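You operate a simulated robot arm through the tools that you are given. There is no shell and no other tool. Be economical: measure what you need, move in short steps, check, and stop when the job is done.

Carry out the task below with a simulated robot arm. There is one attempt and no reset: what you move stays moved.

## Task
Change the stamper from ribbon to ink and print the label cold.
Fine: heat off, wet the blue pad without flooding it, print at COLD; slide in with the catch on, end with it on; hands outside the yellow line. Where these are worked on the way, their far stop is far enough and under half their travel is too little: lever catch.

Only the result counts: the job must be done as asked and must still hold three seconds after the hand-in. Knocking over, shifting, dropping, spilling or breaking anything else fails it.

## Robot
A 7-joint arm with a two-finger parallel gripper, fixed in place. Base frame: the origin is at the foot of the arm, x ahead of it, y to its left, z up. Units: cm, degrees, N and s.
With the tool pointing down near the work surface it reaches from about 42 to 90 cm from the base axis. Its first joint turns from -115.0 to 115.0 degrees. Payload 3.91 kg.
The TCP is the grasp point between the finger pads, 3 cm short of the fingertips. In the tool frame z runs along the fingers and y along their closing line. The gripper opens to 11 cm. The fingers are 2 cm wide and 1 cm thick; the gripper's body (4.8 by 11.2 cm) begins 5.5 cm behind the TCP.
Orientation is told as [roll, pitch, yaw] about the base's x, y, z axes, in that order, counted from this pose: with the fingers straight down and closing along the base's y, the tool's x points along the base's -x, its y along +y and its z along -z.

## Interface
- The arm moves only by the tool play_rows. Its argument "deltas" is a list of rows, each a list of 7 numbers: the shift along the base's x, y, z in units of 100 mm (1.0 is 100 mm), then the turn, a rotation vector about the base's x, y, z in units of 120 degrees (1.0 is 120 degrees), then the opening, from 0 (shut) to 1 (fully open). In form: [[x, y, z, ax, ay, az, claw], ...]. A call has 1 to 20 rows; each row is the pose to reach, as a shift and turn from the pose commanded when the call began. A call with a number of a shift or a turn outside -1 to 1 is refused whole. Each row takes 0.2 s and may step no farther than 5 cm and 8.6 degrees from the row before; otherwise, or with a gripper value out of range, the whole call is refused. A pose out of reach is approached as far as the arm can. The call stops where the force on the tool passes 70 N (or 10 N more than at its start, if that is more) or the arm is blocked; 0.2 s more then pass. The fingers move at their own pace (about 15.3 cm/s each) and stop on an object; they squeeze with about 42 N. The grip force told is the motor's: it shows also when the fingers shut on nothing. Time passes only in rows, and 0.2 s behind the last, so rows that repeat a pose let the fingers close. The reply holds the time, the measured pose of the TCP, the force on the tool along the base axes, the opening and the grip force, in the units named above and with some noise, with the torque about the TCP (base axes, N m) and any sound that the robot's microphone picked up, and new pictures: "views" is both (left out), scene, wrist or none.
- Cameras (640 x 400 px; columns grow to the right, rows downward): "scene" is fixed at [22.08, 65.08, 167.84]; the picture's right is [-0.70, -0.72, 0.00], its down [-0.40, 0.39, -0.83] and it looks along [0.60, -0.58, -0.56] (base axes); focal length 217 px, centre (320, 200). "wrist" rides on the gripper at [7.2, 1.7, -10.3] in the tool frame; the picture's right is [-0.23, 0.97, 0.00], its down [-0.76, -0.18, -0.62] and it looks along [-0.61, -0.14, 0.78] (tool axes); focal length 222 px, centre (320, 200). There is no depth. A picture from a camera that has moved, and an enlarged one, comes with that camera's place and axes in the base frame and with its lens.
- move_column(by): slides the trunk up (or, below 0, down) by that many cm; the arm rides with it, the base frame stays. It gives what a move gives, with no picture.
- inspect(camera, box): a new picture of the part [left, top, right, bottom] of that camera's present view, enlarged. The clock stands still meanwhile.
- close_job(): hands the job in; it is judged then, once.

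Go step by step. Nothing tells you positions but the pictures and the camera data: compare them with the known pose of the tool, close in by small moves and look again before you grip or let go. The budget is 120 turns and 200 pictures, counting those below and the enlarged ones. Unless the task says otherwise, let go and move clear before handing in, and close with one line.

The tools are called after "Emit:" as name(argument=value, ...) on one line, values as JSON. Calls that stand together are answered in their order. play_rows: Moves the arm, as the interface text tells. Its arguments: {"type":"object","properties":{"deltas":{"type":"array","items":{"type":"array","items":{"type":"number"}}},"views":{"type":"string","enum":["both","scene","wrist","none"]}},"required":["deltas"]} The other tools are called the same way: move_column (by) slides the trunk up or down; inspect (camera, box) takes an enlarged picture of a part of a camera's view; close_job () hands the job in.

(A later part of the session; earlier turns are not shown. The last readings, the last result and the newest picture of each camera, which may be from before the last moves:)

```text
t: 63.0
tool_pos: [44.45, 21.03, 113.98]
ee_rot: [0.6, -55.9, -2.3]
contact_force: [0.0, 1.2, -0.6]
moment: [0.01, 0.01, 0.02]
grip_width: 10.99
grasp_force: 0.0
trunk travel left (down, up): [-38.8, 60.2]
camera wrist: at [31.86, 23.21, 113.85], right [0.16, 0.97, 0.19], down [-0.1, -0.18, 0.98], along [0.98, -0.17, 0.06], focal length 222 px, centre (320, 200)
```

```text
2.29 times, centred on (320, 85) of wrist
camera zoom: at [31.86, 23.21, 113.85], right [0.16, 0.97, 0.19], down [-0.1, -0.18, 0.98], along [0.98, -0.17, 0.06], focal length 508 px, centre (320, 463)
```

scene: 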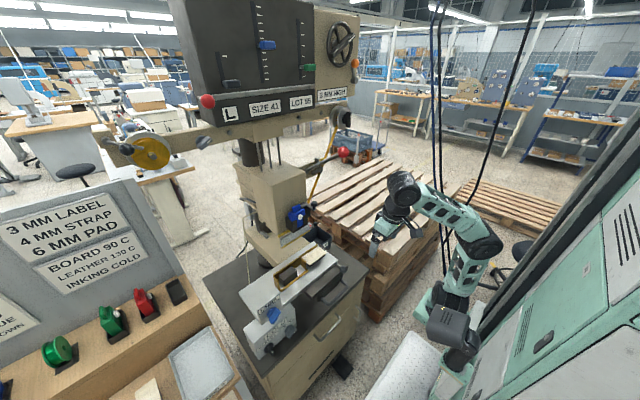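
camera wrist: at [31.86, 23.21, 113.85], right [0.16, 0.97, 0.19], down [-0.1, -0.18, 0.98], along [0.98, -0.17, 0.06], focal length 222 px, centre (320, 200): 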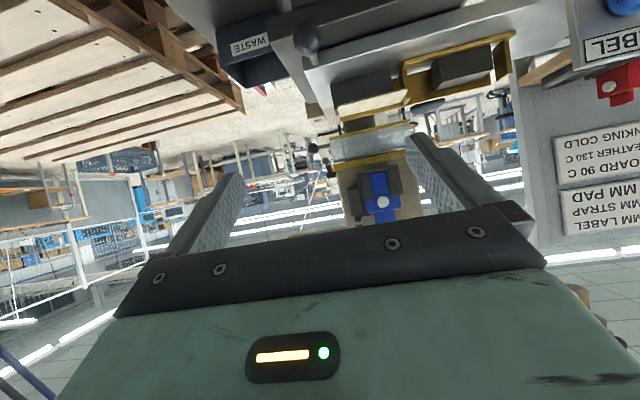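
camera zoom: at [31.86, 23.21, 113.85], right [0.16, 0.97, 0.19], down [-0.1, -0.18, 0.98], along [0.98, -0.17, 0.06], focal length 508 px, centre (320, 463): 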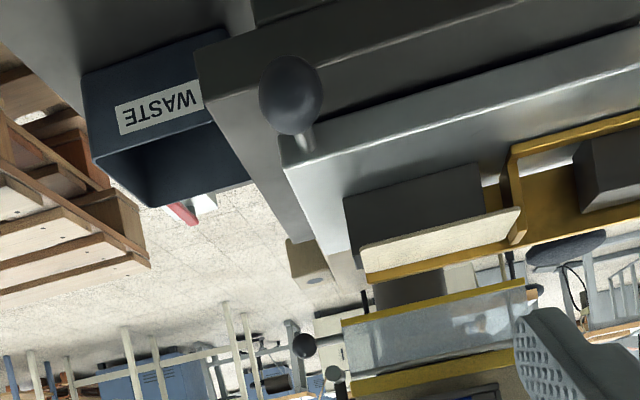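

The ball rod is fixed to the slide plate's front, so it is likely the slide's push knob. There's a small red/white device behind the WASTE bin; I'll zoom on it and the guard knob.

Emit:
inspect(camera="wrist", box=[225, 60, 345, 180])

Emit:
inspect(camera="scene", box=[305, 215, 335, 240])

```text
3.33 times, centred on (285, 120) of wrist
camera zoom: at [31.86, 23.21, 113.85], right [0.16, 0.97, 0.19], down [-0.1, -0.18, 0.98], along [0.98, -0.17, 0.06], focal length 740 px, centre (437, 467)
```

zoom: 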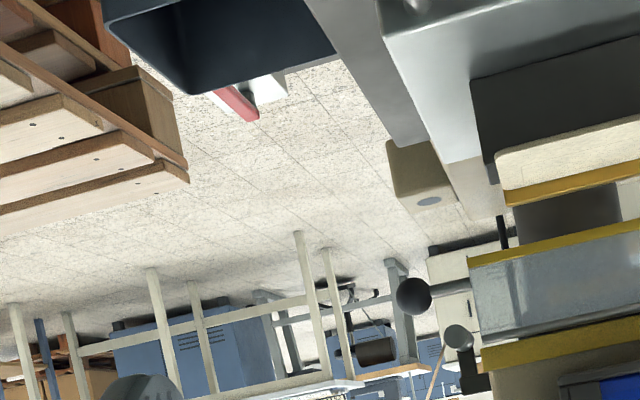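

```text
16.00 times, centred on (320, 228) of scene
camera zoom: at [22.08, 65.08, 167.84], right [-0.7, -0.72, 0.0], down [-0.4, 0.39, -0.83], along [0.6, -0.58, -0.56], focal length 3473 px, centre (320, -240)
```

zoom: 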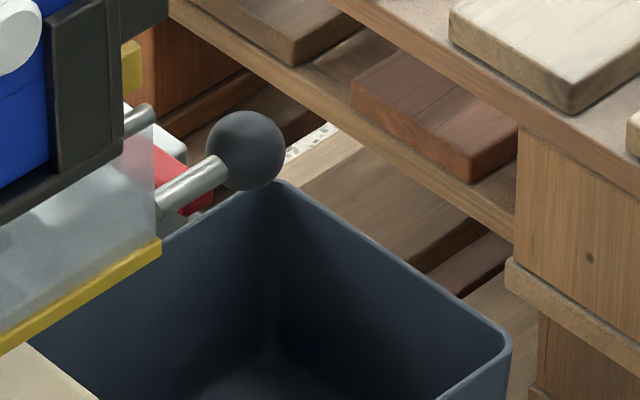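

I take the U-handle as the slide pull and the ball rod as its catch. I'll come over the ball with the tool pointing down, grip it, and probe gently which way it moves.

Emit:
play_rows(deltas=[[0, 0, 0.1, 0, 0.07, 0, 0.5], [0, 0, 0.1, 0, 0.14, 0, 0.5], [0.1, 0, 0.1, 0, 0.21, 0, 0.5], [0.3, 0, 0.1, 0, 0.28, 0, 0.5], [0.5, 0, 0.1, 0, 0.35, 0, 0.5], [0.7, 0, 0.1, 0, 0.42, 0, 0.5], [0.9, 0, 0.0, 0, 0.465, 0, 0.5], [1.0, 0, -0.1, 0, 0.465, 0, 0.5]], views="both")

```text
t: 64.8
tool_pos: [53.09, 20.11, 113.3]
ee_rot: [-1.2, 0.0, -1.2]
contact_force: [0.6, -0.5, -0.4]
moment: [0.01, 0.04, -0.05]
grip_width: 5.49
grasp_force: 0.0
out of reach, approached as far as the arm can: row 7, 8
trunk travel left (down, up): [-38.8, 60.2]
camera wrist: at [45.81, 22.1, 123.52], right [0.25, 0.97, -0.02], down [0.76, -0.18, 0.63], along [0.6, -0.17, -0.78], focal length 222 px, centre (320, 200)
```

scene: 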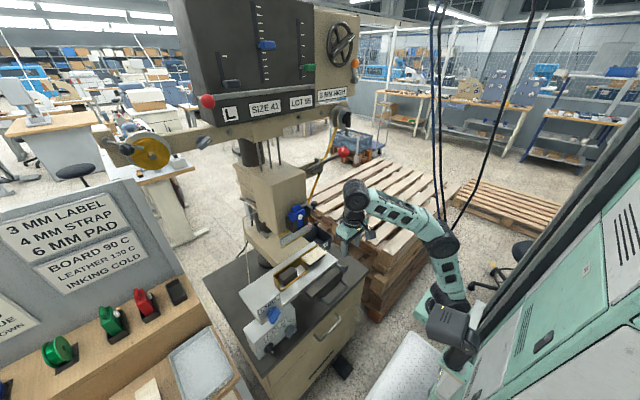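
wrist: 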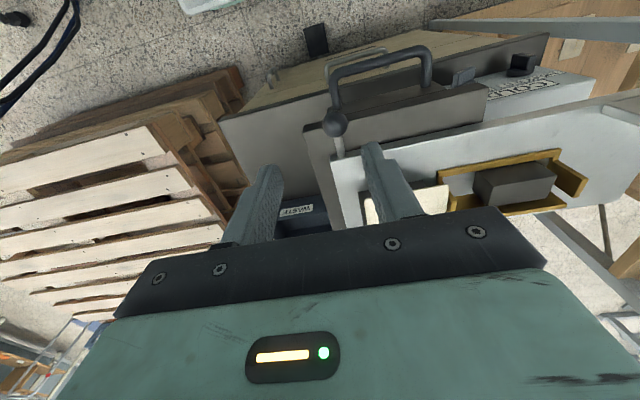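

The ball measures (54.5,21,99). I'll align above it and lower with the trunk.

Emit:
play_rows(deltas=[[0.07, 0.05, 0, 0, 0, 0, 0.5], [0.14, 0.09, 0, 0.01, 0, 0.01, 0.5]], views="none")

Emit:
move_column(by=-8)

Emit:
play_rows(deltas=[[0, 0, 0, 0, 0, 0, 0.5]], views="wrist")

```text
t: 65.4
tool_pos: [54.45, 20.78, 113.08]
ee_rot: [0.0, -0.1, -0.1]
contact_force: [-0.1, -0.9, 0.2]
moment: [0.02, -0.01, 0.03]
grip_width: 5.5
grasp_force: 0.1
out of reach, approached as far as the arm can: row 1
trunk travel left (down, up): [-38.8, 60.2]
```

```text
t: 66.5
tool_pos: [54.32, 20.73, 104.97]
ee_rot: [-0.1, -0.1, -0.1]
contact_force: [0.0, 0.4, -0.3]
moment: [-0.01, -0.01, -0.06]
grip_width: 5.47
grasp_force: 0.1
trunk travel left (down, up): [-30.8, 68.2]
```

```text
t: 67.0
tool_pos: [54.44, 20.73, 104.97]
ee_rot: [-0.1, -0.1, -0.1]
contact_force: [0.5, -0.6, -0.3]
moment: [-0.05, -0.05, 0.01]
grip_width: 5.48
grasp_force: 0.1
trunk travel left (down, up): [-30.8, 68.2]
camera wrist: at [47.07, 22.53, 115.3], right [0.23, 0.97, 0.0], down [0.76, -0.18, 0.62], along [0.61, -0.14, -0.78], focal length 222 px, centre (320, 200)
```

wrist: 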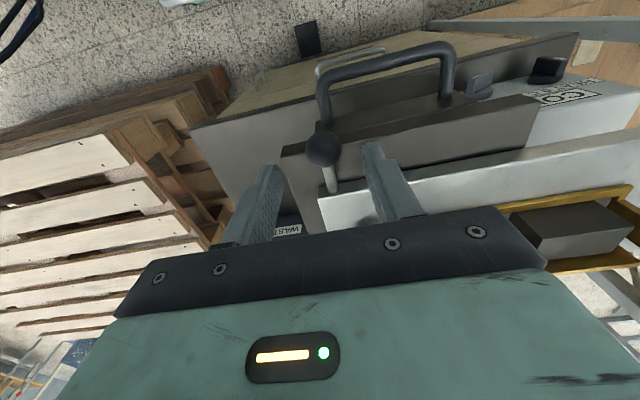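

Well aligned. I'll lower until the tips straddle the ball (TCP ~101) and close.

Emit:
move_column(by=-3.8)

Emit:
play_rows(deltas=[[0, 0.02, 0, 0, 0, 0, 0.3], [0, 0.02, 0, 0, 0, 0, 0.1], [0, 0.02, 0, 0, 0, 0, 0.0]], views="wrist")

Emit:
inspect(camera="scene", box=[310, 230, 370, 310])

```text
t: 67.8
tool_pos: [54.43, 20.56, 101.6]
ee_rot: [0.2, -0.5, -0.2]
contact_force: [12.8, 2.8, 40.6]
moment: [-1.22, -0.64, 0.52]
grip_width: 5.29
grasp_force: 0.0
trunk travel left (down, up): [-27.0, 72.0]
```

```text
t: 68.6
tool_pos: [54.32, 20.84, 101.46]
ee_rot: [0.2, -0.4, -0.1]
contact_force: [4.2, -3.6, 54.5]
moment: [-0.64, -0.03, -0.13]
grip_width: 2.76
grasp_force: 44.9
trunk travel left (down, up): [-27.0, 72.0]
camera wrist: at [46.86, 22.49, 111.79], right [0.23, 0.97, 0.01], down [0.76, -0.18, 0.63], along [0.61, -0.14, -0.78], focal length 222 px, centre (320, 200)
```

wrist: 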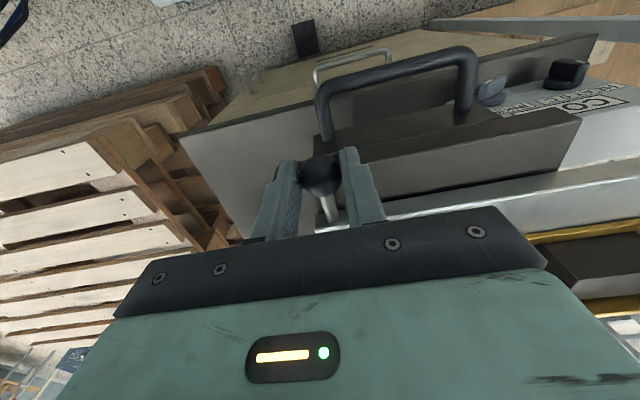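

```text
5.00 times, centred on (340, 270) of scene
camera zoom: at [22.08, 65.08, 167.84], right [-0.7, -0.72, 0.0], down [-0.4, 0.39, -0.83], along [0.6, -0.58, -0.56], focal length 1085 px, centre (220, -150)
```

zoom: 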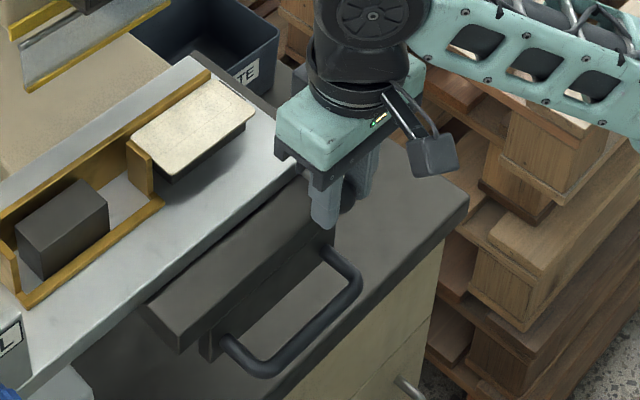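

The ball is gripped (2.76 cm); the left finger rests on the slab. I'll lift gently to probe whether the rod swings up.

Emit:
play_rows(deltas=[[0, 0, 0.06, 0, 0, 0, 0], [0, 0, 0.1, 0, 0, 0, 0], [0, 0, 0.13, 0, 0, 0, 0]], views="none")

Emit:
inspect(camera="scene", box=[310, 230, 370, 310])

```text
t: 69.4
tool_pos: [54.21, 20.81, 101.44]
ee_rot: [0.3, -0.5, -0.1]
contact_force: [4.8, -2.7, 53.5]
moment: [-0.78, -0.38, -0.07]
grip_width: 2.7
grasp_force: 44.2
out of reach, approached as far as the arm can: row 1, 2, 3
trunk travel left (down, up): [-27.0, 72.0]
```

```text
5.00 times, centred on (340, 270) of scene
camera zoom: at [22.08, 65.08, 167.84], right [-0.7, -0.72, 0.0], down [-0.4, 0.39, -0.83], along [0.6, -0.58, -0.56], focal length 1085 px, centre (220, -150)
```

zoom: 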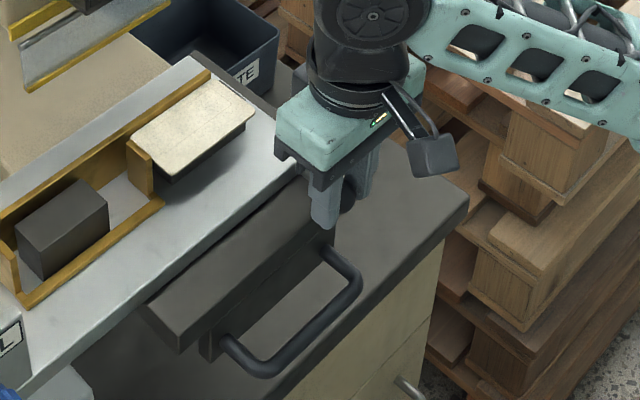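

The arm can't rise from this posture; I'll use the trunk to ease up 0.8 cm.

Emit:
move_column(by=0.8)

Emit:
move_column(by=0.6)

Emit:
inspect(camera="scene", box=[310, 230, 370, 310])

```text
t: 69.9
tool_pos: [54.4, 20.97, 101.61]
ee_rot: [-0.3, 0.3, 0.0]
contact_force: [-2.7, -3.0, -15.0]
moment: [-0.28, 0.94, -0.22]
grip_width: 2.7
grasp_force: 45.0
trunk travel left (down, up): [-27.8, 71.2]
```

```text
t: 70.5
tool_pos: [54.64, 20.96, 102.36]
ee_rot: [-0.1, -0.1, 0.0]
contact_force: [-2.8, -4.8, -37.3]
moment: [-0.09, 0.23, 0.0]
grip_width: 2.78
grasp_force: 45.4
trunk travel left (down, up): [-28.4, 70.6]
```

```text
5.00 times, centred on (340, 270) of scene
camera zoom: at [22.08, 65.08, 167.84], right [-0.7, -0.72, 0.0], down [-0.4, 0.39, -0.83], along [0.6, -0.58, -0.56], focal length 1085 px, centre (220, -150)
```

zoom: 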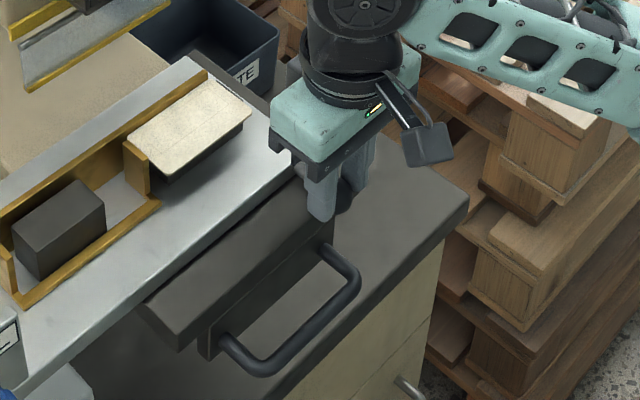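

The plate slid inward ~0.4 cm with little force, so the ball is simply the slide's handle. The yellow-ball hook by the red lever on the right must be the press lever's safety catch. I'll release and look at it closely before sliding in.

Emit:
play_rows(deltas=[[0, 0, 0, 0, 0, 0, 0.15], [0, 0, 0, 0, 0, 0, 0.3], [0, 0, 0, 0, 0, 0, 0.5]], views="none")

Emit:
move_column(by=14)

Emit:
inspect(camera="scene", box=[300, 135, 365, 190])

Emit:
inspect(camera="scene", box=[260, 225, 360, 310])

```text
t: 71.3
tool_pos: [54.43, 20.93, 102.61]
ee_rot: [0.1, -0.3, -0.1]
contact_force: [-0.1, -0.8, -0.7]
moment: [0.02, 0.01, -0.01]
grip_width: 5.5
grasp_force: 0.0
trunk travel left (down, up): [-28.4, 70.6]
```

```text
t: 73.0
tool_pos: [54.46, 21.0, 116.52]
ee_rot: [0.0, -0.1, -0.1]
contact_force: [-0.1, 0.6, 0.1]
moment: [-0.02, 0.0, 0.05]
grip_width: 5.51
grasp_force: 0.1
trunk travel left (down, up): [-42.4, 56.6]
```

```text
7.27 times, centred on (332, 162) of scene
camera zoom: at [22.08, 65.08, 167.84], right [-0.7, -0.72, 0.0], down [-0.4, 0.39, -0.83], along [0.6, -0.58, -0.56], focal length 1579 px, centre (229, 473)
```

zoom: 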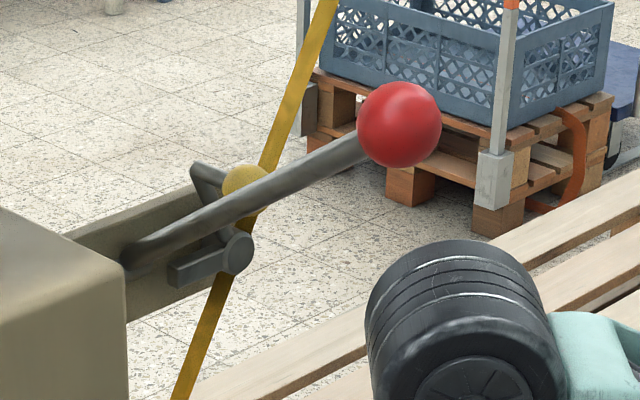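

```text
4.71 times, centred on (310, 268) of scene
camera zoom: at [22.08, 65.08, 167.84], right [-0.7, -0.72, 0.0], down [-0.4, 0.39, -0.83], along [0.6, -0.58, -0.56], focal length 1021 px, centre (367, -118)
```

zoom: 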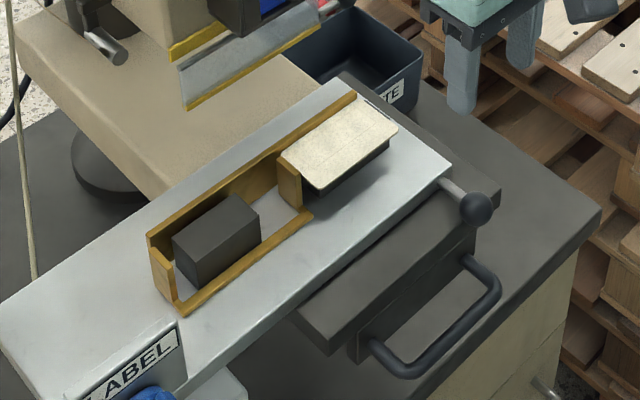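

Red ball ≈ (64.8,13.6,141.4), yellow catch ball ≈ (79.6,8.5,133.4). I'll raise and pitch to look at the catch mechanism from the front right.

Emit:
play_rows(deltas=[[-0.1, -0.1, 0, 0, -0.07, 0, 0.5], [-0.2, -0.2, 0, 0, -0.14, 0, 0.5], [-0.3, -0.3, 0, 0, -0.21, 0, 0.5], [-0.4, -0.4, 0, 0, -0.28, 0, 0.5], [-0.5, -0.5, 0, 0, -0.35, 0, 0.5], [-0.6, -0.6, 0, 0, -0.42, 0, 0.5], [-0.6, -0.7, 0, 0, -0.49, 0, 0.5], [-0.6, -0.8, 0, 0, -0.55, 0, 0.5]], views="none")

Emit:
move_column(by=14)

Emit:
inspect(camera="wrist", box=[0, 0, 640, 400])

```text
t: 74.8
tool_pos: [48.29, 12.77, 116.41]
ee_rot: [0.4, -66.3, -0.2]
contact_force: [-0.8, -1.0, -0.4]
moment: [0.01, 0.0, 0.03]
grip_width: 5.51
grasp_force: 0.1
trunk travel left (down, up): [-42.4, 56.6]
```

```text
t: 76.4
tool_pos: [48.47, 12.97, 130.41]
ee_rot: [0.2, -66.1, -0.2]
contact_force: [0.2, -0.8, 0.9]
moment: [-0.01, 0.0, 0.03]
grip_width: 5.48
grasp_force: 0.0
trunk travel left (down, up): [-56.4, 42.6]
```

```text
1.00 times, centred on (320, 200) of wrist (not enlarged: the box is as wide or as high as the picture)
camera zoom: at [35.99, 14.68, 127.94], right [0.09, 0.97, 0.21], down [-0.26, -0.18, 0.95], along [0.96, -0.14, 0.24], focal length 222 px, centre (320, 200)
```

zoom: 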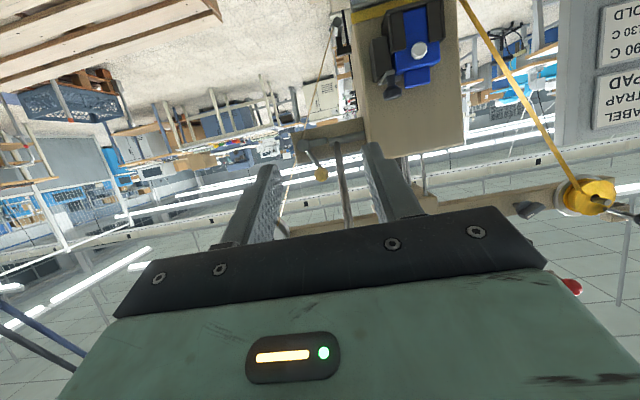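

Emit:
inspect(camera="wrist", box=[280, 100, 400, 220])

Emit:
inspect(camera="scene", box=[310, 145, 345, 180])

```text
3.33 times, centred on (340, 160) of wrist
camera zoom: at [35.99, 14.68, 127.94], right [0.09, 0.97, 0.21], down [-0.26, -0.18, 0.95], along [0.96, -0.14, 0.24], focal length 740 px, centre (253, 333)
```

zoom: 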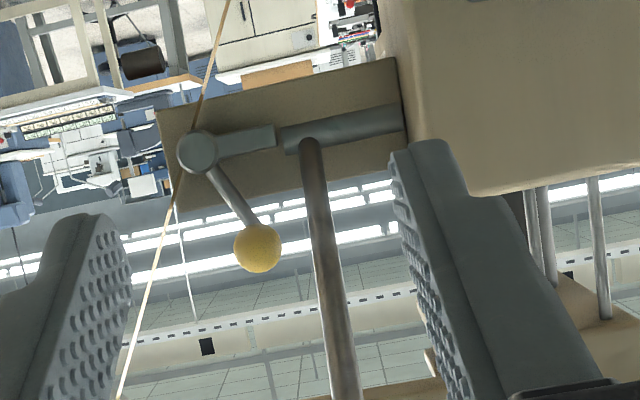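

```text
11.43 times, centred on (328, 162) of scene
camera zoom: at [22.08, 65.08, 167.84], right [-0.7, -0.72, 0.0], down [-0.4, 0.39, -0.83], along [0.6, -0.58, -0.56], focal length 2481 px, centre (234, 629)
```

zoom: 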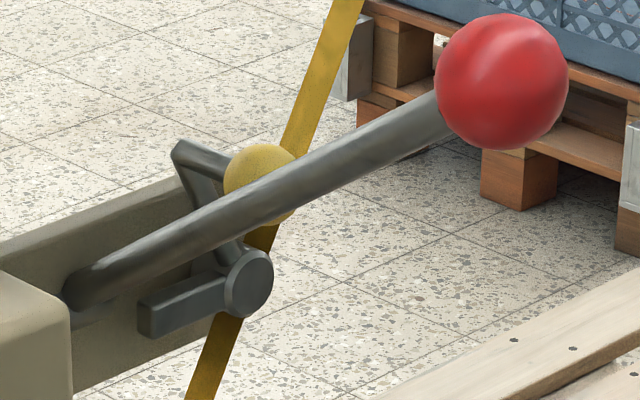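

Now it's clear: the lever (red ball) turns on a shaft along y, and the yellow-ball catch's tooth points at the lever hub, so the catch looks engaged (on). I'll now push the slide in with a narrow fork of the fingertips on the ball handle.

Emit:
play_rows(deltas=[[-0.1, 0.2, 0, 0, 0, 0, 0.15], [-0.1, 0.5, 0, 0, 0, 0, 0.15], [-0.1, 0.82, 0, 0, 0, 0, 0.15]], views="none")

Emit:
move_column(by=-30)

Emit:
inspect(camera="scene", box=[290, 230, 390, 310])

Emit:
inspect(camera="wrist", box=[0, 0, 640, 400])

```text
t: 77.2
tool_pos: [47.26, 21.13, 130.26]
ee_rot: [0.0, -66.2, -0.2]
contact_force: [0.3, -0.5, 0.0]
moment: [0.03, 0.0, 0.02]
grip_width: 1.65
grasp_force: 0.1
trunk travel left (down, up): [-56.4, 42.6]
```

```text
t: 80.2
tool_pos: [47.35, 21.08, 100.28]
ee_rot: [0.1, -66.2, -0.1]
contact_force: [-0.3, -0.7, -0.1]
moment: [0.02, -0.01, 0.01]
grip_width: 1.66
grasp_force: 0.1
trunk travel left (down, up): [-26.4, 72.6]
```

```text
5.00 times, centred on (340, 270) of scene
camera zoom: at [22.08, 65.08, 167.84], right [-0.7, -0.72, 0.0], down [-0.4, 0.39, -0.83], along [0.6, -0.58, -0.56], focal length 1085 px, centre (220, -150)
```

zoom: 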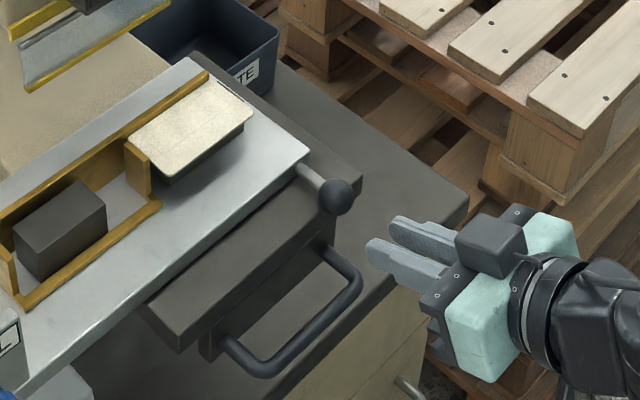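

```text
1.00 times, centred on (320, 200) of wrist (not enlarged: the box is as wide or as high as the picture)
camera zoom: at [34.89, 22.89, 97.89], right [0.09, 0.97, 0.21], down [-0.26, -0.18, 0.95], along [0.96, -0.14, 0.24], focal length 222 px, centre (320, 200)
```

zoom: 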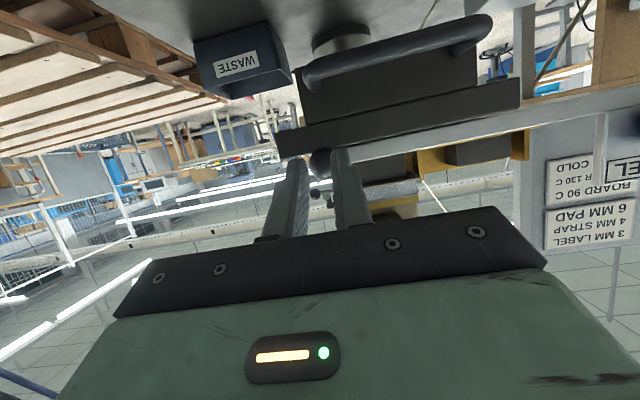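

Aligned with the ball (54.9,20.8,99.3). I'll advance and push the slide in.

Emit:
play_rows(deltas=[[0.2, -0.01, 0.02, 0, 0, 0, 0.15], [0.35, -0.02, 0.03, 0, 0, 0, 0.15], [0.5, -0.02, 0.03, 0, 0, 0, 0.15], [0.65, -0.02, 0.03, 0, 0, 0, 0.15], [0.8, -0.02, 0.03, 0, 0, 0, 0.15]], views="none")

Emit:
inspect(camera="scene", box=[240, 200, 370, 300])

```text
t: 81.4
tool_pos: [55.26, 20.88, 100.62]
ee_rot: [0.0, -66.1, -0.1]
contact_force: [-1.9, 2.5, 2.3]
moment: [0.06, -0.01, 0.08]
grip_width: 1.77
grasp_force: 0.9
trunk travel left (down, up): [-26.4, 72.6]
```

```text
4.00 times, centred on (305, 250) of scene
camera zoom: at [22.08, 65.08, 167.84], right [-0.7, -0.72, 0.0], down [-0.4, 0.39, -0.83], along [0.6, -0.58, -0.56], focal length 868 px, centre (380, 0)
```

zoom: 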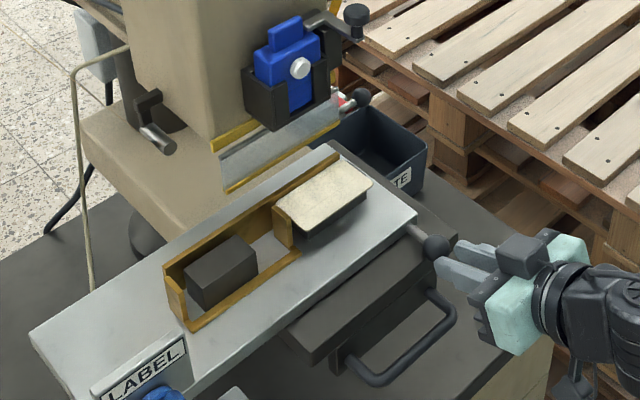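

The slide is moving freely (2 N). I'll keep pushing.

Emit:
play_rows(deltas=[[0.15, 0, 0, 0, 0, 0, 0.15], [0.3, 0, 0, 0, 0, 0, 0.15], [0.45, 0, 0, 0, 0, 0, 0.15]], views="none")

Emit:
inspect(camera="scene", box=[240, 200, 370, 300])

```text
t: 82.2
tool_pos: [59.9, 20.83, 100.72]
ee_rot: [0.0, -66.1, -0.1]
contact_force: [-0.2, 0.2, 1.4]
moment: [-0.01, -0.01, -0.02]
grip_width: 1.69
grasp_force: 0.5
trunk travel left (down, up): [-26.4, 72.6]
```

```text
4.00 times, centred on (305, 250) of scene
camera zoom: at [22.08, 65.08, 167.84], right [-0.7, -0.72, 0.0], down [-0.4, 0.39, -0.83], along [0.6, -0.58, -0.56], focal length 868 px, centre (380, 0)
```

zoom: 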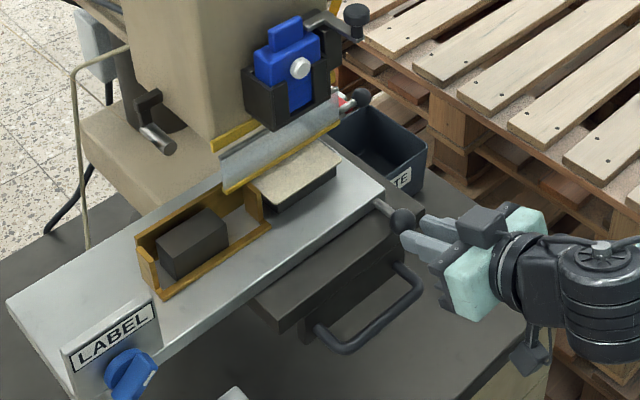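

The whole carriage is moving in under the guard. I'll continue.

Emit:
play_rows(deltas=[[0.15, 0, 0, 0, 0, 0, 0.15], [0.3, 0, 0, 0, 0, 0, 0.15], [0.4, 0, 0, 0, 0, 0, 0.15]], views="none")

Emit:
inspect(camera="scene", box=[240, 200, 370, 300])

```text
t: 83.0
tool_pos: [63.86, 20.98, 100.59]
ee_rot: [0.1, -66.1, -0.1]
contact_force: [-1.1, 1.2, 1.2]
moment: [0.07, -0.03, 0.07]
grip_width: 1.77
grasp_force: 1.2
trunk travel left (down, up): [-26.4, 72.6]
```

```text
4.00 times, centred on (305, 250) of scene
camera zoom: at [22.08, 65.08, 167.84], right [-0.7, -0.72, 0.0], down [-0.4, 0.39, -0.83], along [0.6, -0.58, -0.56], focal length 868 px, centre (380, 0)
```

zoom: 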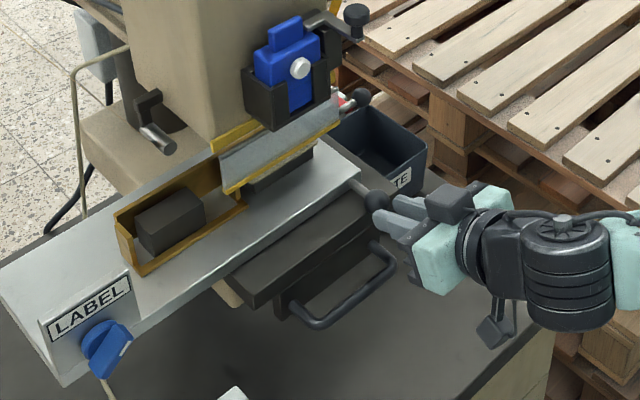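

The label has passed under the guard. I'll continue in small steps until the stop.

Emit:
play_rows(deltas=[[0.1, 0, 0, 0, 0, 0, 0.15], [0.2, 0, 0, 0, 0, 0, 0.15], [0.3, 0, 0, 0, 0, 0, 0.15]], views="none")

Emit:
inspect(camera="scene", box=[240, 200, 370, 300])

```text
t: 83.8
tool_pos: [66.98, 20.76, 100.57]
ee_rot: [-0.1, -66.1, -0.2]
contact_force: [0.4, -0.2, -0.5]
moment: [-0.01, 0.02, 0.03]
grip_width: 1.64
grasp_force: 0.1
trunk travel left (down, up): [-26.4, 72.6]
```

```text
4.00 times, centred on (305, 250) of scene
camera zoom: at [22.08, 65.08, 167.84], right [-0.7, -0.72, 0.0], down [-0.4, 0.39, -0.83], along [0.6, -0.58, -0.56], focal length 868 px, centre (380, 0)
```

zoom: 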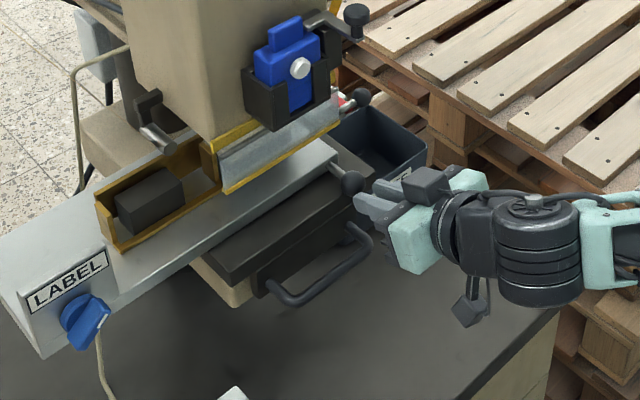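

Force is zero; the slide may have coasted. I'll advance another centimetre or so watching the force.

Emit:
play_rows(deltas=[[0.06, 0, 0, 0, 0, 0, 0.15], [0.12, 0, 0, 0, 0, 0, 0.15], [0.16, 0, 0, 0, 0, 0, 0.15]], views="none")

Emit:
inspect(camera="scene", box=[240, 200, 370, 300])

```text
t: 84.6
tool_pos: [67.85, 20.99, 100.9]
ee_rot: [0.4, -66.2, -0.2]
contact_force: [-65.8, -13.6, -0.6]
moment: [-0.26, 0.08, -0.44]
grip_width: 1.97
grasp_force: 44.8
trunk travel left (down, up): [-26.4, 72.6]
```

```text
4.00 times, centred on (305, 250) of scene
camera zoom: at [22.08, 65.08, 167.84], right [-0.7, -0.72, 0.0], down [-0.4, 0.39, -0.83], along [0.6, -0.58, -0.56], focal length 868 px, centre (380, 0)
```

zoom: 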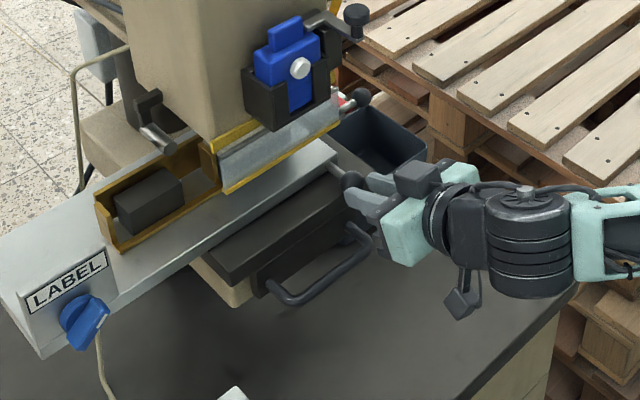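

The slide is at its far stop (66 N). I'll open the fingers so they don't drag the ball, then back away.

Emit:
play_rows(deltas=[[-0.08, 0, 0, 0, 0, 0, 0.4], [-0.08, 0, 0, 0, 0, 0, 0.45], [-0.3, 0, 0, 0, 0, 0, 0.45], [-0.7, 0, 0, 0, 0, 0, 0.45], [-1.0, 0, 0, 0, 0, 0, 0.45]], views="none")

Emit:
inspect(camera="scene", box=[240, 200, 370, 300])

Emit:
inspect(camera="scene", box=[255, 320, 315, 360])

```text
t: 85.8
tool_pos: [58.38, 21.17, 100.69]
ee_rot: [0.2, -66.2, -0.2]
contact_force: [0.7, 0.3, 0.3]
moment: [-0.01, 0.01, -0.02]
grip_width: 4.93
grasp_force: 0.0
trunk travel left (down, up): [-26.4, 72.6]
```

```text
4.00 times, centred on (305, 250) of scene
camera zoom: at [22.08, 65.08, 167.84], right [-0.7, -0.72, 0.0], down [-0.4, 0.39, -0.83], along [0.6, -0.58, -0.56], focal length 868 px, centre (380, 0)
```

zoom: 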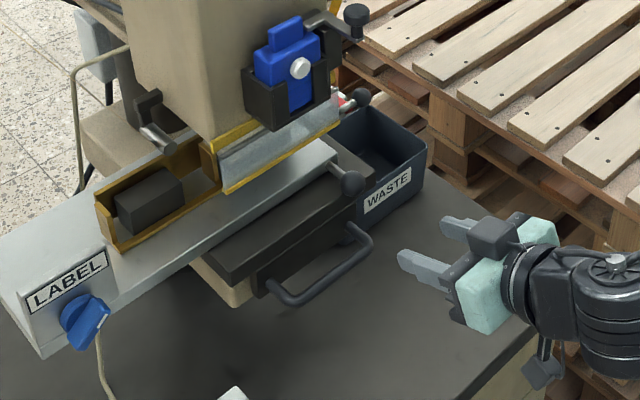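

```text
10.00 times, centred on (285, 340) of scene
camera zoom: at [22.08, 65.08, 167.84], right [-0.7, -0.72, 0.0], down [-0.4, 0.39, -0.83], along [0.6, -0.58, -0.56], focal length 2170 px, centre (670, -1200)
```

zoom: 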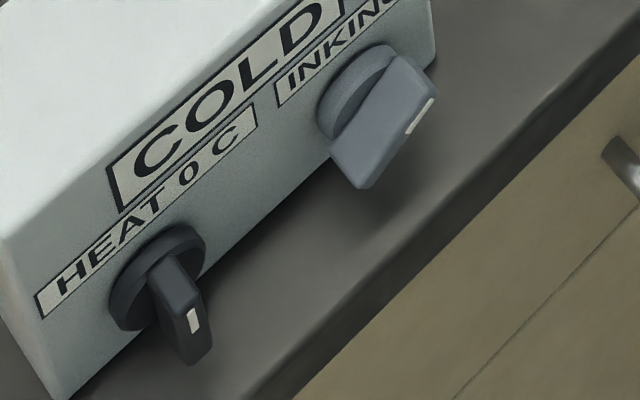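

Slide is in, and it shows COLD/INKING. Next is the catch: I'll come at the yellow ball from the right with the tool yawed +40° so the gripper clears the lever rod.

Emit:
play_rows(deltas=[[-0.3, -0.2, 0, 0, 0, 0, 0.4], [-0.6, -0.5, 0, 0, 0, 0, 0.4], [-0.9, -0.8, 0, 0, 0, 0, 0.4], [-0.95, -1.0, 0, 0, 0, 0, 0.4]], views="none")

Emit:
move_column(by=34)

Emit:
play_rows(deltas=[[0.05, -0.2, 0, 0, 0, 0.05, 0.4], [0.15, -0.4, 0, 0, 0, 0.11, 0.4], [0.25, -0.6, 0, 0, 0, 0.17, 0.4], [0.35, -0.8, 0, 0, 0, 0.23, 0.4], [0.5, -1.0, 0, 0, 0, 0.28, 0.4], [0.6, -1.0, 0, 0, 0, 0.33, 0.4]], views="both")

```text
t: 86.8
tool_pos: [49.28, 12.99, 100.75]
ee_rot: [0.2, -66.1, -0.3]
contact_force: [-0.7, -0.5, -0.6]
moment: [-0.01, -0.01, 0.01]
grip_width: 4.41
grasp_force: 0.1
out of reach, approached as far as the arm can: row 4
trunk travel left (down, up): [-26.4, 72.6]
```

```text
t: 90.2
tool_pos: [49.31, 12.93, 134.75]
ee_rot: [0.1, -66.2, -0.1]
contact_force: [0.4, -0.2, 0.1]
moment: [-0.01, 0.01, -0.02]
grip_width: 4.4
grasp_force: 0.0
trunk travel left (down, up): [-60.4, 38.6]
```

```text
t: 91.6
tool_pos: [62.28, 6.74, 130.29]
ee_rot: [-1.6, -65.1, 36.0]
contact_force: [-1.2, 1.4, 0.8]
moment: [-0.08, 0.07, -0.16]
grip_width: 4.39
grasp_force: 0.1
out of reach, approached as far as the arm can: row 1, 2, 3, 4, 5, 6
trunk travel left (down, up): [-60.4, 38.6]
camera wrist: at [51.05, 1.2, 127.99], right [-0.47, 0.86, 0.2], down [-0.11, -0.28, 0.96], along [0.87, 0.43, 0.22], focal length 222 px, centre (320, 200)
```

scene: 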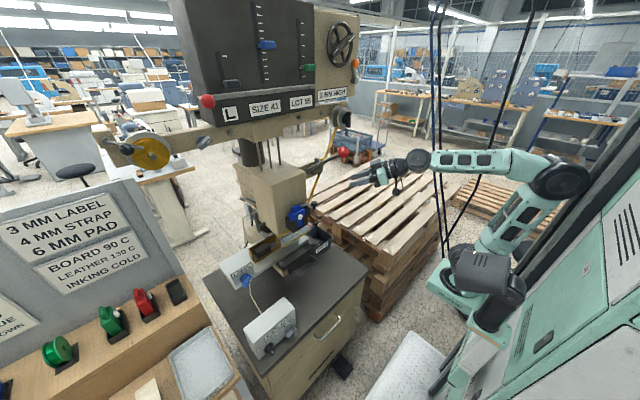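
wrist: 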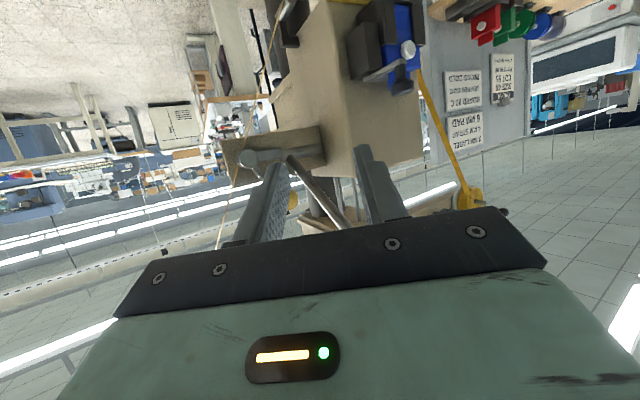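

I'm right of the lever at (62,6.7,130). I'll level the tool a bit and go to a standoff behind the yellow ball.

Emit:
play_rows(deltas=[[0.1, -0.1, 0.15, 0.02, -0.03, 0, 0.4], [0.3, -0.15, 0.3, 0.04, -0.055, 0, 0.4], [0.5, -0.15, 0.46, 0.06, -0.08, 0, 0.4], [0.7, -0.15, 0.46, 0.073, -0.1, 0, 0.4], [0.8, -0.15, 0.46, 0.073, -0.1, 0, 0.4]], views="wrist")

Emit:
inspect(camera="scene", box=[300, 130, 400, 200])

```text
t: 92.8
tool_pos: [69.79, 5.54, 134.82]
ee_rot: [2.3, -80.4, 32.6]
contact_force: [-0.4, -0.4, 0.0]
moment: [-0.02, 0.04, -0.01]
grip_width: 4.36
grasp_force: 0.1
trunk travel left (down, up): [-60.4, 38.6]
camera wrist: at [59.43, 0.5, 129.47], right [-0.52, 0.82, 0.23], down [-0.3, -0.43, 0.85], along [0.8, 0.38, 0.47], focal length 222 px, centre (320, 200)
```

wrist: 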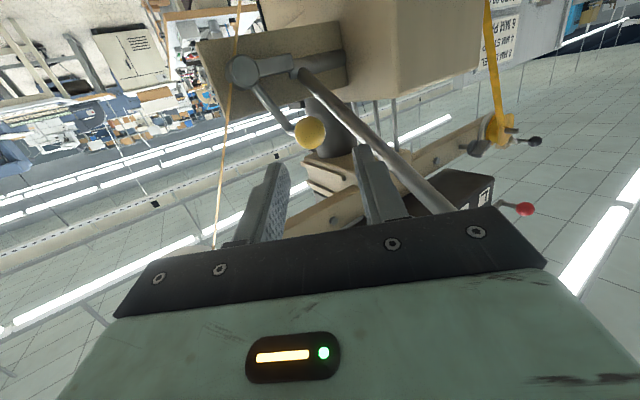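

```text
5.71 times, centred on (350, 165) of scene
camera zoom: at [22.08, 65.08, 167.84], right [-0.7, -0.72, 0.0], down [-0.4, 0.39, -0.83], along [0.6, -0.58, -0.56], focal length 1240 px, centre (149, 400)
```

zoom: 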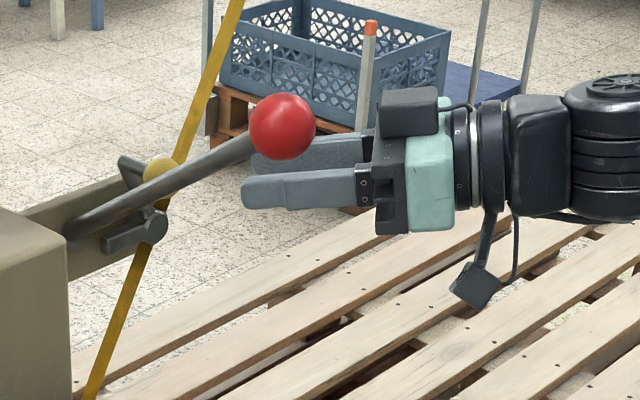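

The yellow ball is exactly where computed and nearly on the tool axis. I'll advance to enclose it.

Emit:
play_rows(deltas=[[0.2, 0.09, -0.04, 0, 0, 0, 0.34], [0.4, 0.2, -0.08, 0, 0, 0, 0.34], [0.56, 0.3, -0.1, 0, 0, 0, 0.34]], views="wrist")

Emit:
inspect(camera="scene", box=[300, 130, 380, 190])

```text
t: 93.6
tool_pos: [75.41, 8.42, 134.01]
ee_rot: [2.4, -80.4, 32.4]
contact_force: [-0.1, 0.7, 0.5]
moment: [-0.02, 0.01, 0.01]
grip_width: 3.75
grasp_force: 0.0
trunk travel left (down, up): [-60.4, 38.6]
camera wrist: at [65.08, 3.39, 128.6], right [-0.52, 0.82, 0.23], down [-0.3, -0.43, 0.85], along [0.8, 0.38, 0.47], focal length 222 px, centre (320, 200)
```

wrist: 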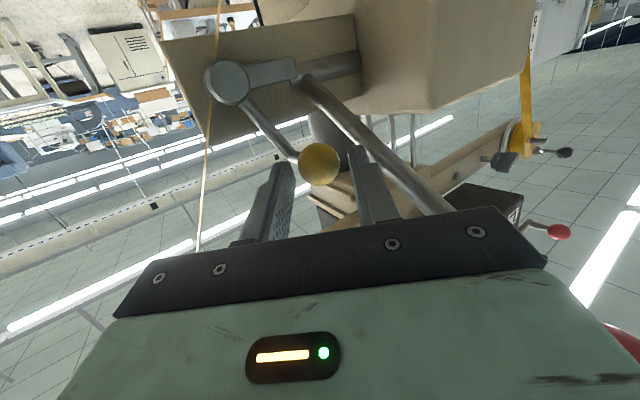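

```text
6.67 times, centred on (340, 160) of scene
camera zoom: at [22.08, 65.08, 167.84], right [-0.7, -0.72, 0.0], down [-0.4, 0.39, -0.83], along [0.6, -0.58, -0.56], focal length 1447 px, centre (187, 467)
```

zoom: 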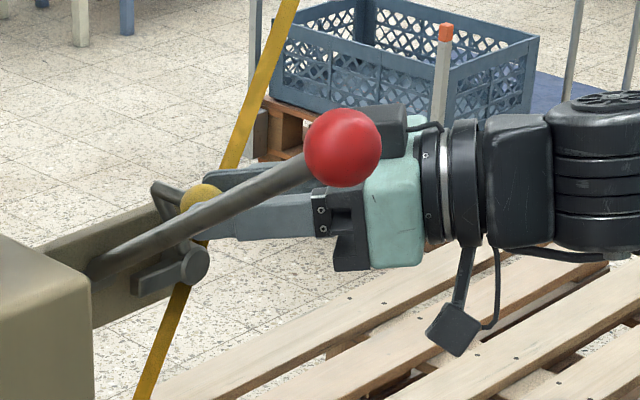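

The ball is at the tip mouth. I'll advance 1 cm more and grip.

Emit:
play_rows(deltas=[[0.08, 0.05, -0.01, 0, 0, 0, 0.34], [0.08, 0.05, -0.01, 0, 0, 0, 0.1], [0.08, 0.05, -0.01, 0, 0, 0, 0], [0.08, 0.05, -0.01, 0, 0, 0, 0]], views="wrist")

```text
t: 94.6
tool_pos: [76.2, 8.85, 133.9]
ee_rot: [2.5, -80.4, 32.1]
contact_force: [-8.4, -9.8, 0.8]
moment: [-0.18, 0.23, -1.09]
grip_width: 2.84
grasp_force: 45.5
trunk travel left (down, up): [-60.4, 38.6]
camera wrist: at [65.82, 3.82, 128.53], right [-0.52, 0.82, 0.23], down [-0.3, -0.43, 0.85], along [0.8, 0.38, 0.47], focal length 222 px, centre (320, 200)
```

wrist: 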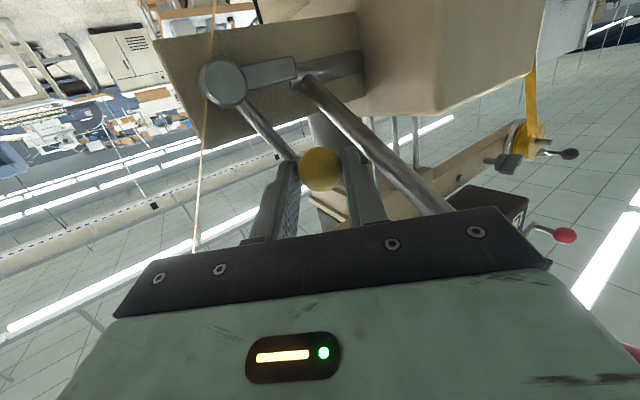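

Gripped at 2.84 cm. I'll swing the ball toward −y along its arc about the hub, first ~30°.

Emit:
play_rows(deltas=[[0, -0.08, 0.02, 0, 0, 0, 0], [0, -0.16, 0.035, 0, 0, 0, 0], [0, -0.23, 0.04, 0, 0, 0, 0], [0, -0.3, 0.04, 0, 0, 0, 0]], views="wrist")

```text
t: 95.6
tool_pos: [75.96, 6.3, 134.41]
ee_rot: [2.1, -80.6, 33.0]
contact_force: [-8.6, 15.0, 14.6]
moment: [1.02, -0.95, 0.29]
grip_width: 2.7
grasp_force: 44.9
trunk travel left (down, up): [-60.4, 38.6]
camera wrist: at [65.56, 1.28, 129.04], right [-0.53, 0.82, 0.23], down [-0.3, -0.43, 0.85], along [0.8, 0.38, 0.47], focal length 222 px, centre (320, 200)
```

wrist: 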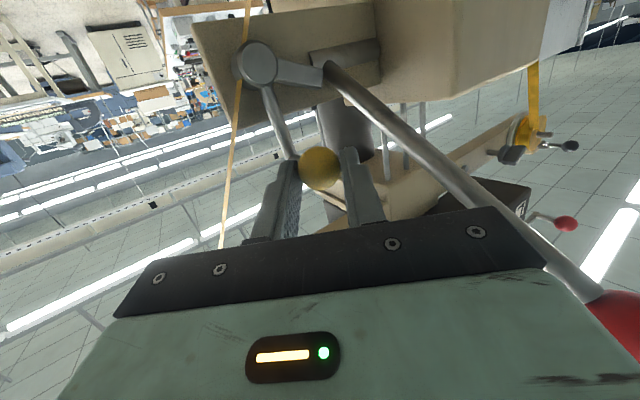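

The tooth is rotating away upward. I'll keep following the arc.

Emit:
play_rows(deltas=[[0, -0.08, 0.01, 0, 0, 0, 0], [0, -0.16, -0.01, 0, 0, 0, 0], [0, -0.24, -0.04, 0, 0, 0, 0], [0, -0.31, -0.08, 0, 0, 0, 0], [0, -0.38, -0.13, 0, 0, 0, 0]], views="wrist")

```text
t: 96.8
tool_pos: [75.93, 2.97, 133.4]
ee_rot: [1.3, -80.7, 34.1]
contact_force: [-2.8, 32.4, 30.7]
moment: [0.53, -0.51, 0.3]
grip_width: 2.73
grasp_force: 45.6
trunk travel left (down, up): [-60.4, 38.6]
camera wrist: at [65.61, -2.17, 127.94], right [-0.54, 0.81, 0.23], down [-0.3, -0.43, 0.85], along [0.79, 0.39, 0.47], focal length 222 px, centre (320, 200)
```

wrist: 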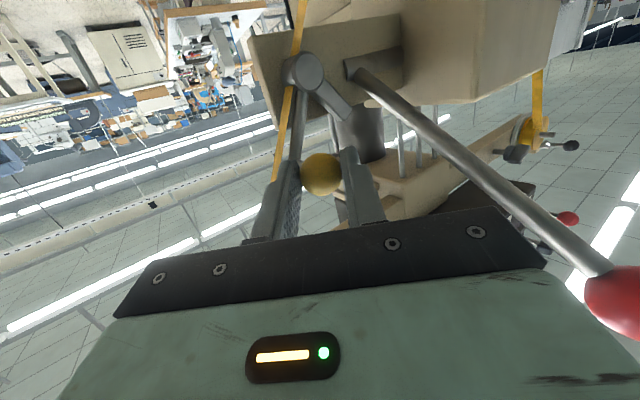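

About 55° rotated with rising resistance. I'll push a bit further to find the stop.

Emit:
play_rows(deltas=[[0, -0.06, -0.05, 0, 0, 0, 0], [0, -0.12, -0.11, 0, 0, 0, 0], [0, -0.17, -0.18, 0, 0, 0, 0], [0, -0.22, -0.26, 0, 0, 0, 0]], views="wrist")

```text
t: 97.8
tool_pos: [76.31, -0.14, 130.27]
ee_rot: [2.2, -80.3, 32.5]
contact_force: [0.0, 0.3, 0.1]
moment: [0.02, -0.03, -0.02]
grip_width: 0.02
grasp_force: 37.9
trunk travel left (down, up): [-60.4, 38.6]
camera wrist: at [65.8, -5.12, 124.9], right [-0.52, 0.82, 0.23], down [-0.29, -0.43, 0.85], along [0.8, 0.38, 0.46], focal length 222 px, centre (320, 200)
```

wrist: 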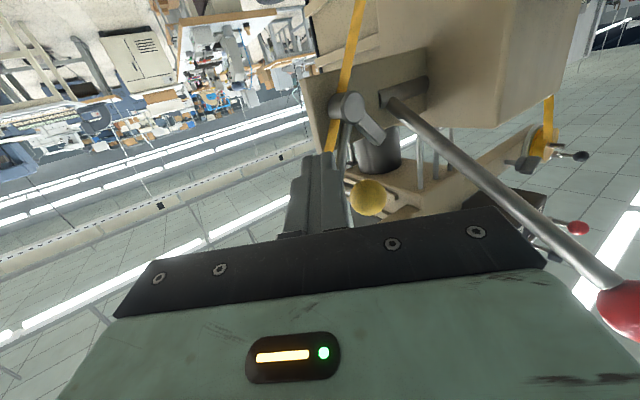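

The fingers slipped off at the catch's far stop; it now stands ~50° away (off). I'll back out and square up for the lever.

Emit:
play_rows(deltas=[[-0.3, -0.2, 0, 0, 0, 0, 0], [-0.6, -0.4, 0, 0, 0, 0, 0], [-1.0, -0.5, 0.05, 0, 0, -0.05, 0.2], [-1.0, -0.4, 0.1, 0, 0, -0.11, 0.4]], views="none")

Emit:
play_rows(deltas=[[-0.3, 0.1, 0, 0, 0, -0.05, 0.5], [-0.6, 0.3, 0, 0, 0, -0.1, 0.5], [-0.8, 0.5, 0, 0, 0, -0.15, 0.5], [-1.0, 0.75, 0.0, 0, 0, -0.17, 0.5], [-1.0, 1.0, 0.0, 0, 0, -0.17, 0.5]], views="wrist")

Emit:
inspect(camera="scene", box=[300, 130, 380, 190])

```text
t: 98.8
tool_pos: [66.47, -3.82, 130.71]
ee_rot: [2.4, -80.2, 19.3]
contact_force: [0.5, -0.7, 0.4]
moment: [0.01, 0.01, 0.0]
grip_width: 4.4
grasp_force: 0.2
trunk travel left (down, up): [-60.4, 38.6]
```

```text
t: 100.0
tool_pos: [69.63, -0.2, 131.6]
ee_rot: [2.9, -79.8, 2.5]
contact_force: [-0.1, -0.1, 0.1]
moment: [-0.03, -0.03, -0.05]
grip_width: 5.53
grasp_force: 0.1
out of reach, approached as far as the arm can: row 1, 2, 3, 4, 5
trunk travel left (down, up): [-60.4, 38.6]
camera wrist: at [58.06, 0.59, 126.31], right [-0.05, 0.97, 0.23], down [-0.46, -0.23, 0.86], along [0.89, -0.06, 0.46], focal length 222 px, centre (320, 200)
```

wrist: 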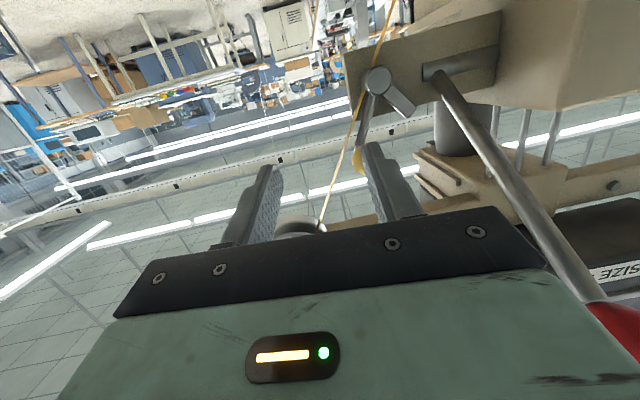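

```text
6.67 times, centred on (340, 160) of scene
camera zoom: at [22.08, 65.08, 167.84], right [-0.7, -0.72, 0.0], down [-0.4, 0.39, -0.83], along [0.6, -0.58, -0.56], focal length 1447 px, centre (187, 467)
```

zoom: 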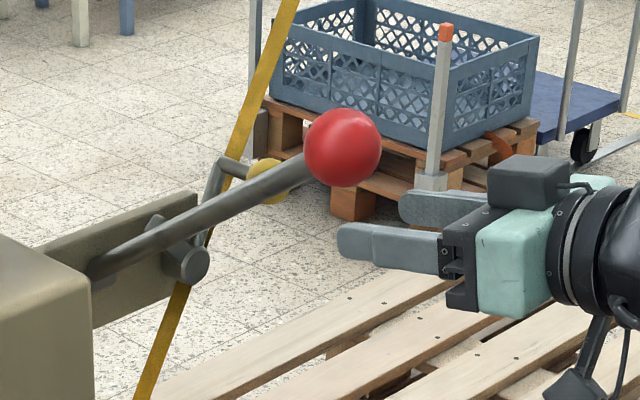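

I need less pitch to pull back closer. I'll unpitch 18° while retracting.

Emit:
play_rows(deltas=[[-0.15, 0, 0, 0, 0.05, 0, 0.5], [-0.35, 0, 0, 0, 0.1, 0, 0.5], [-0.6, 0, 0.0, 0, 0.15, 0, 0.5], [-0.8, 0, 0.0, 0, 0.17, 0, 0.5], [-1.0, 0, 0.0, 0, 0.18, 0, 0.5]], views="none")

Emit:
play_rows(deltas=[[-0.2, 0.2, 0, 0, 0.03, 0, 0.5], [-0.4, 0.5, 0, 0, 0.03, 0, 0.5], [-0.6, 0.75, 0.0, 0, 0.03, 0, 0.5], [-0.6, 1.0, 0.0, 0, 0.03, 0, 0.5]], views="none")

```text
t: 101.2
tool_pos: [63.21, 0.65, 130.95]
ee_rot: [4.7, -59.1, 0.6]
contact_force: [-0.1, 0.1, 0.2]
moment: [0.02, -0.04, -0.01]
grip_width: 5.49
grasp_force: 0.1
out of reach, approached as far as the arm can: row 4, 5
trunk travel left (down, up): [-60.4, 38.6]
```

```text
t: 102.2
tool_pos: [57.06, 10.42, 130.77]
ee_rot: [5.0, -54.8, 0.7]
contact_force: [-0.2, 0.4, 0.1]
moment: [0.0, 0.0, 0.04]
grip_width: 5.49
grasp_force: 0.1
out of reach, approached as far as the arm can: row 2
trunk travel left (down, up): [-60.4, 38.6]
```

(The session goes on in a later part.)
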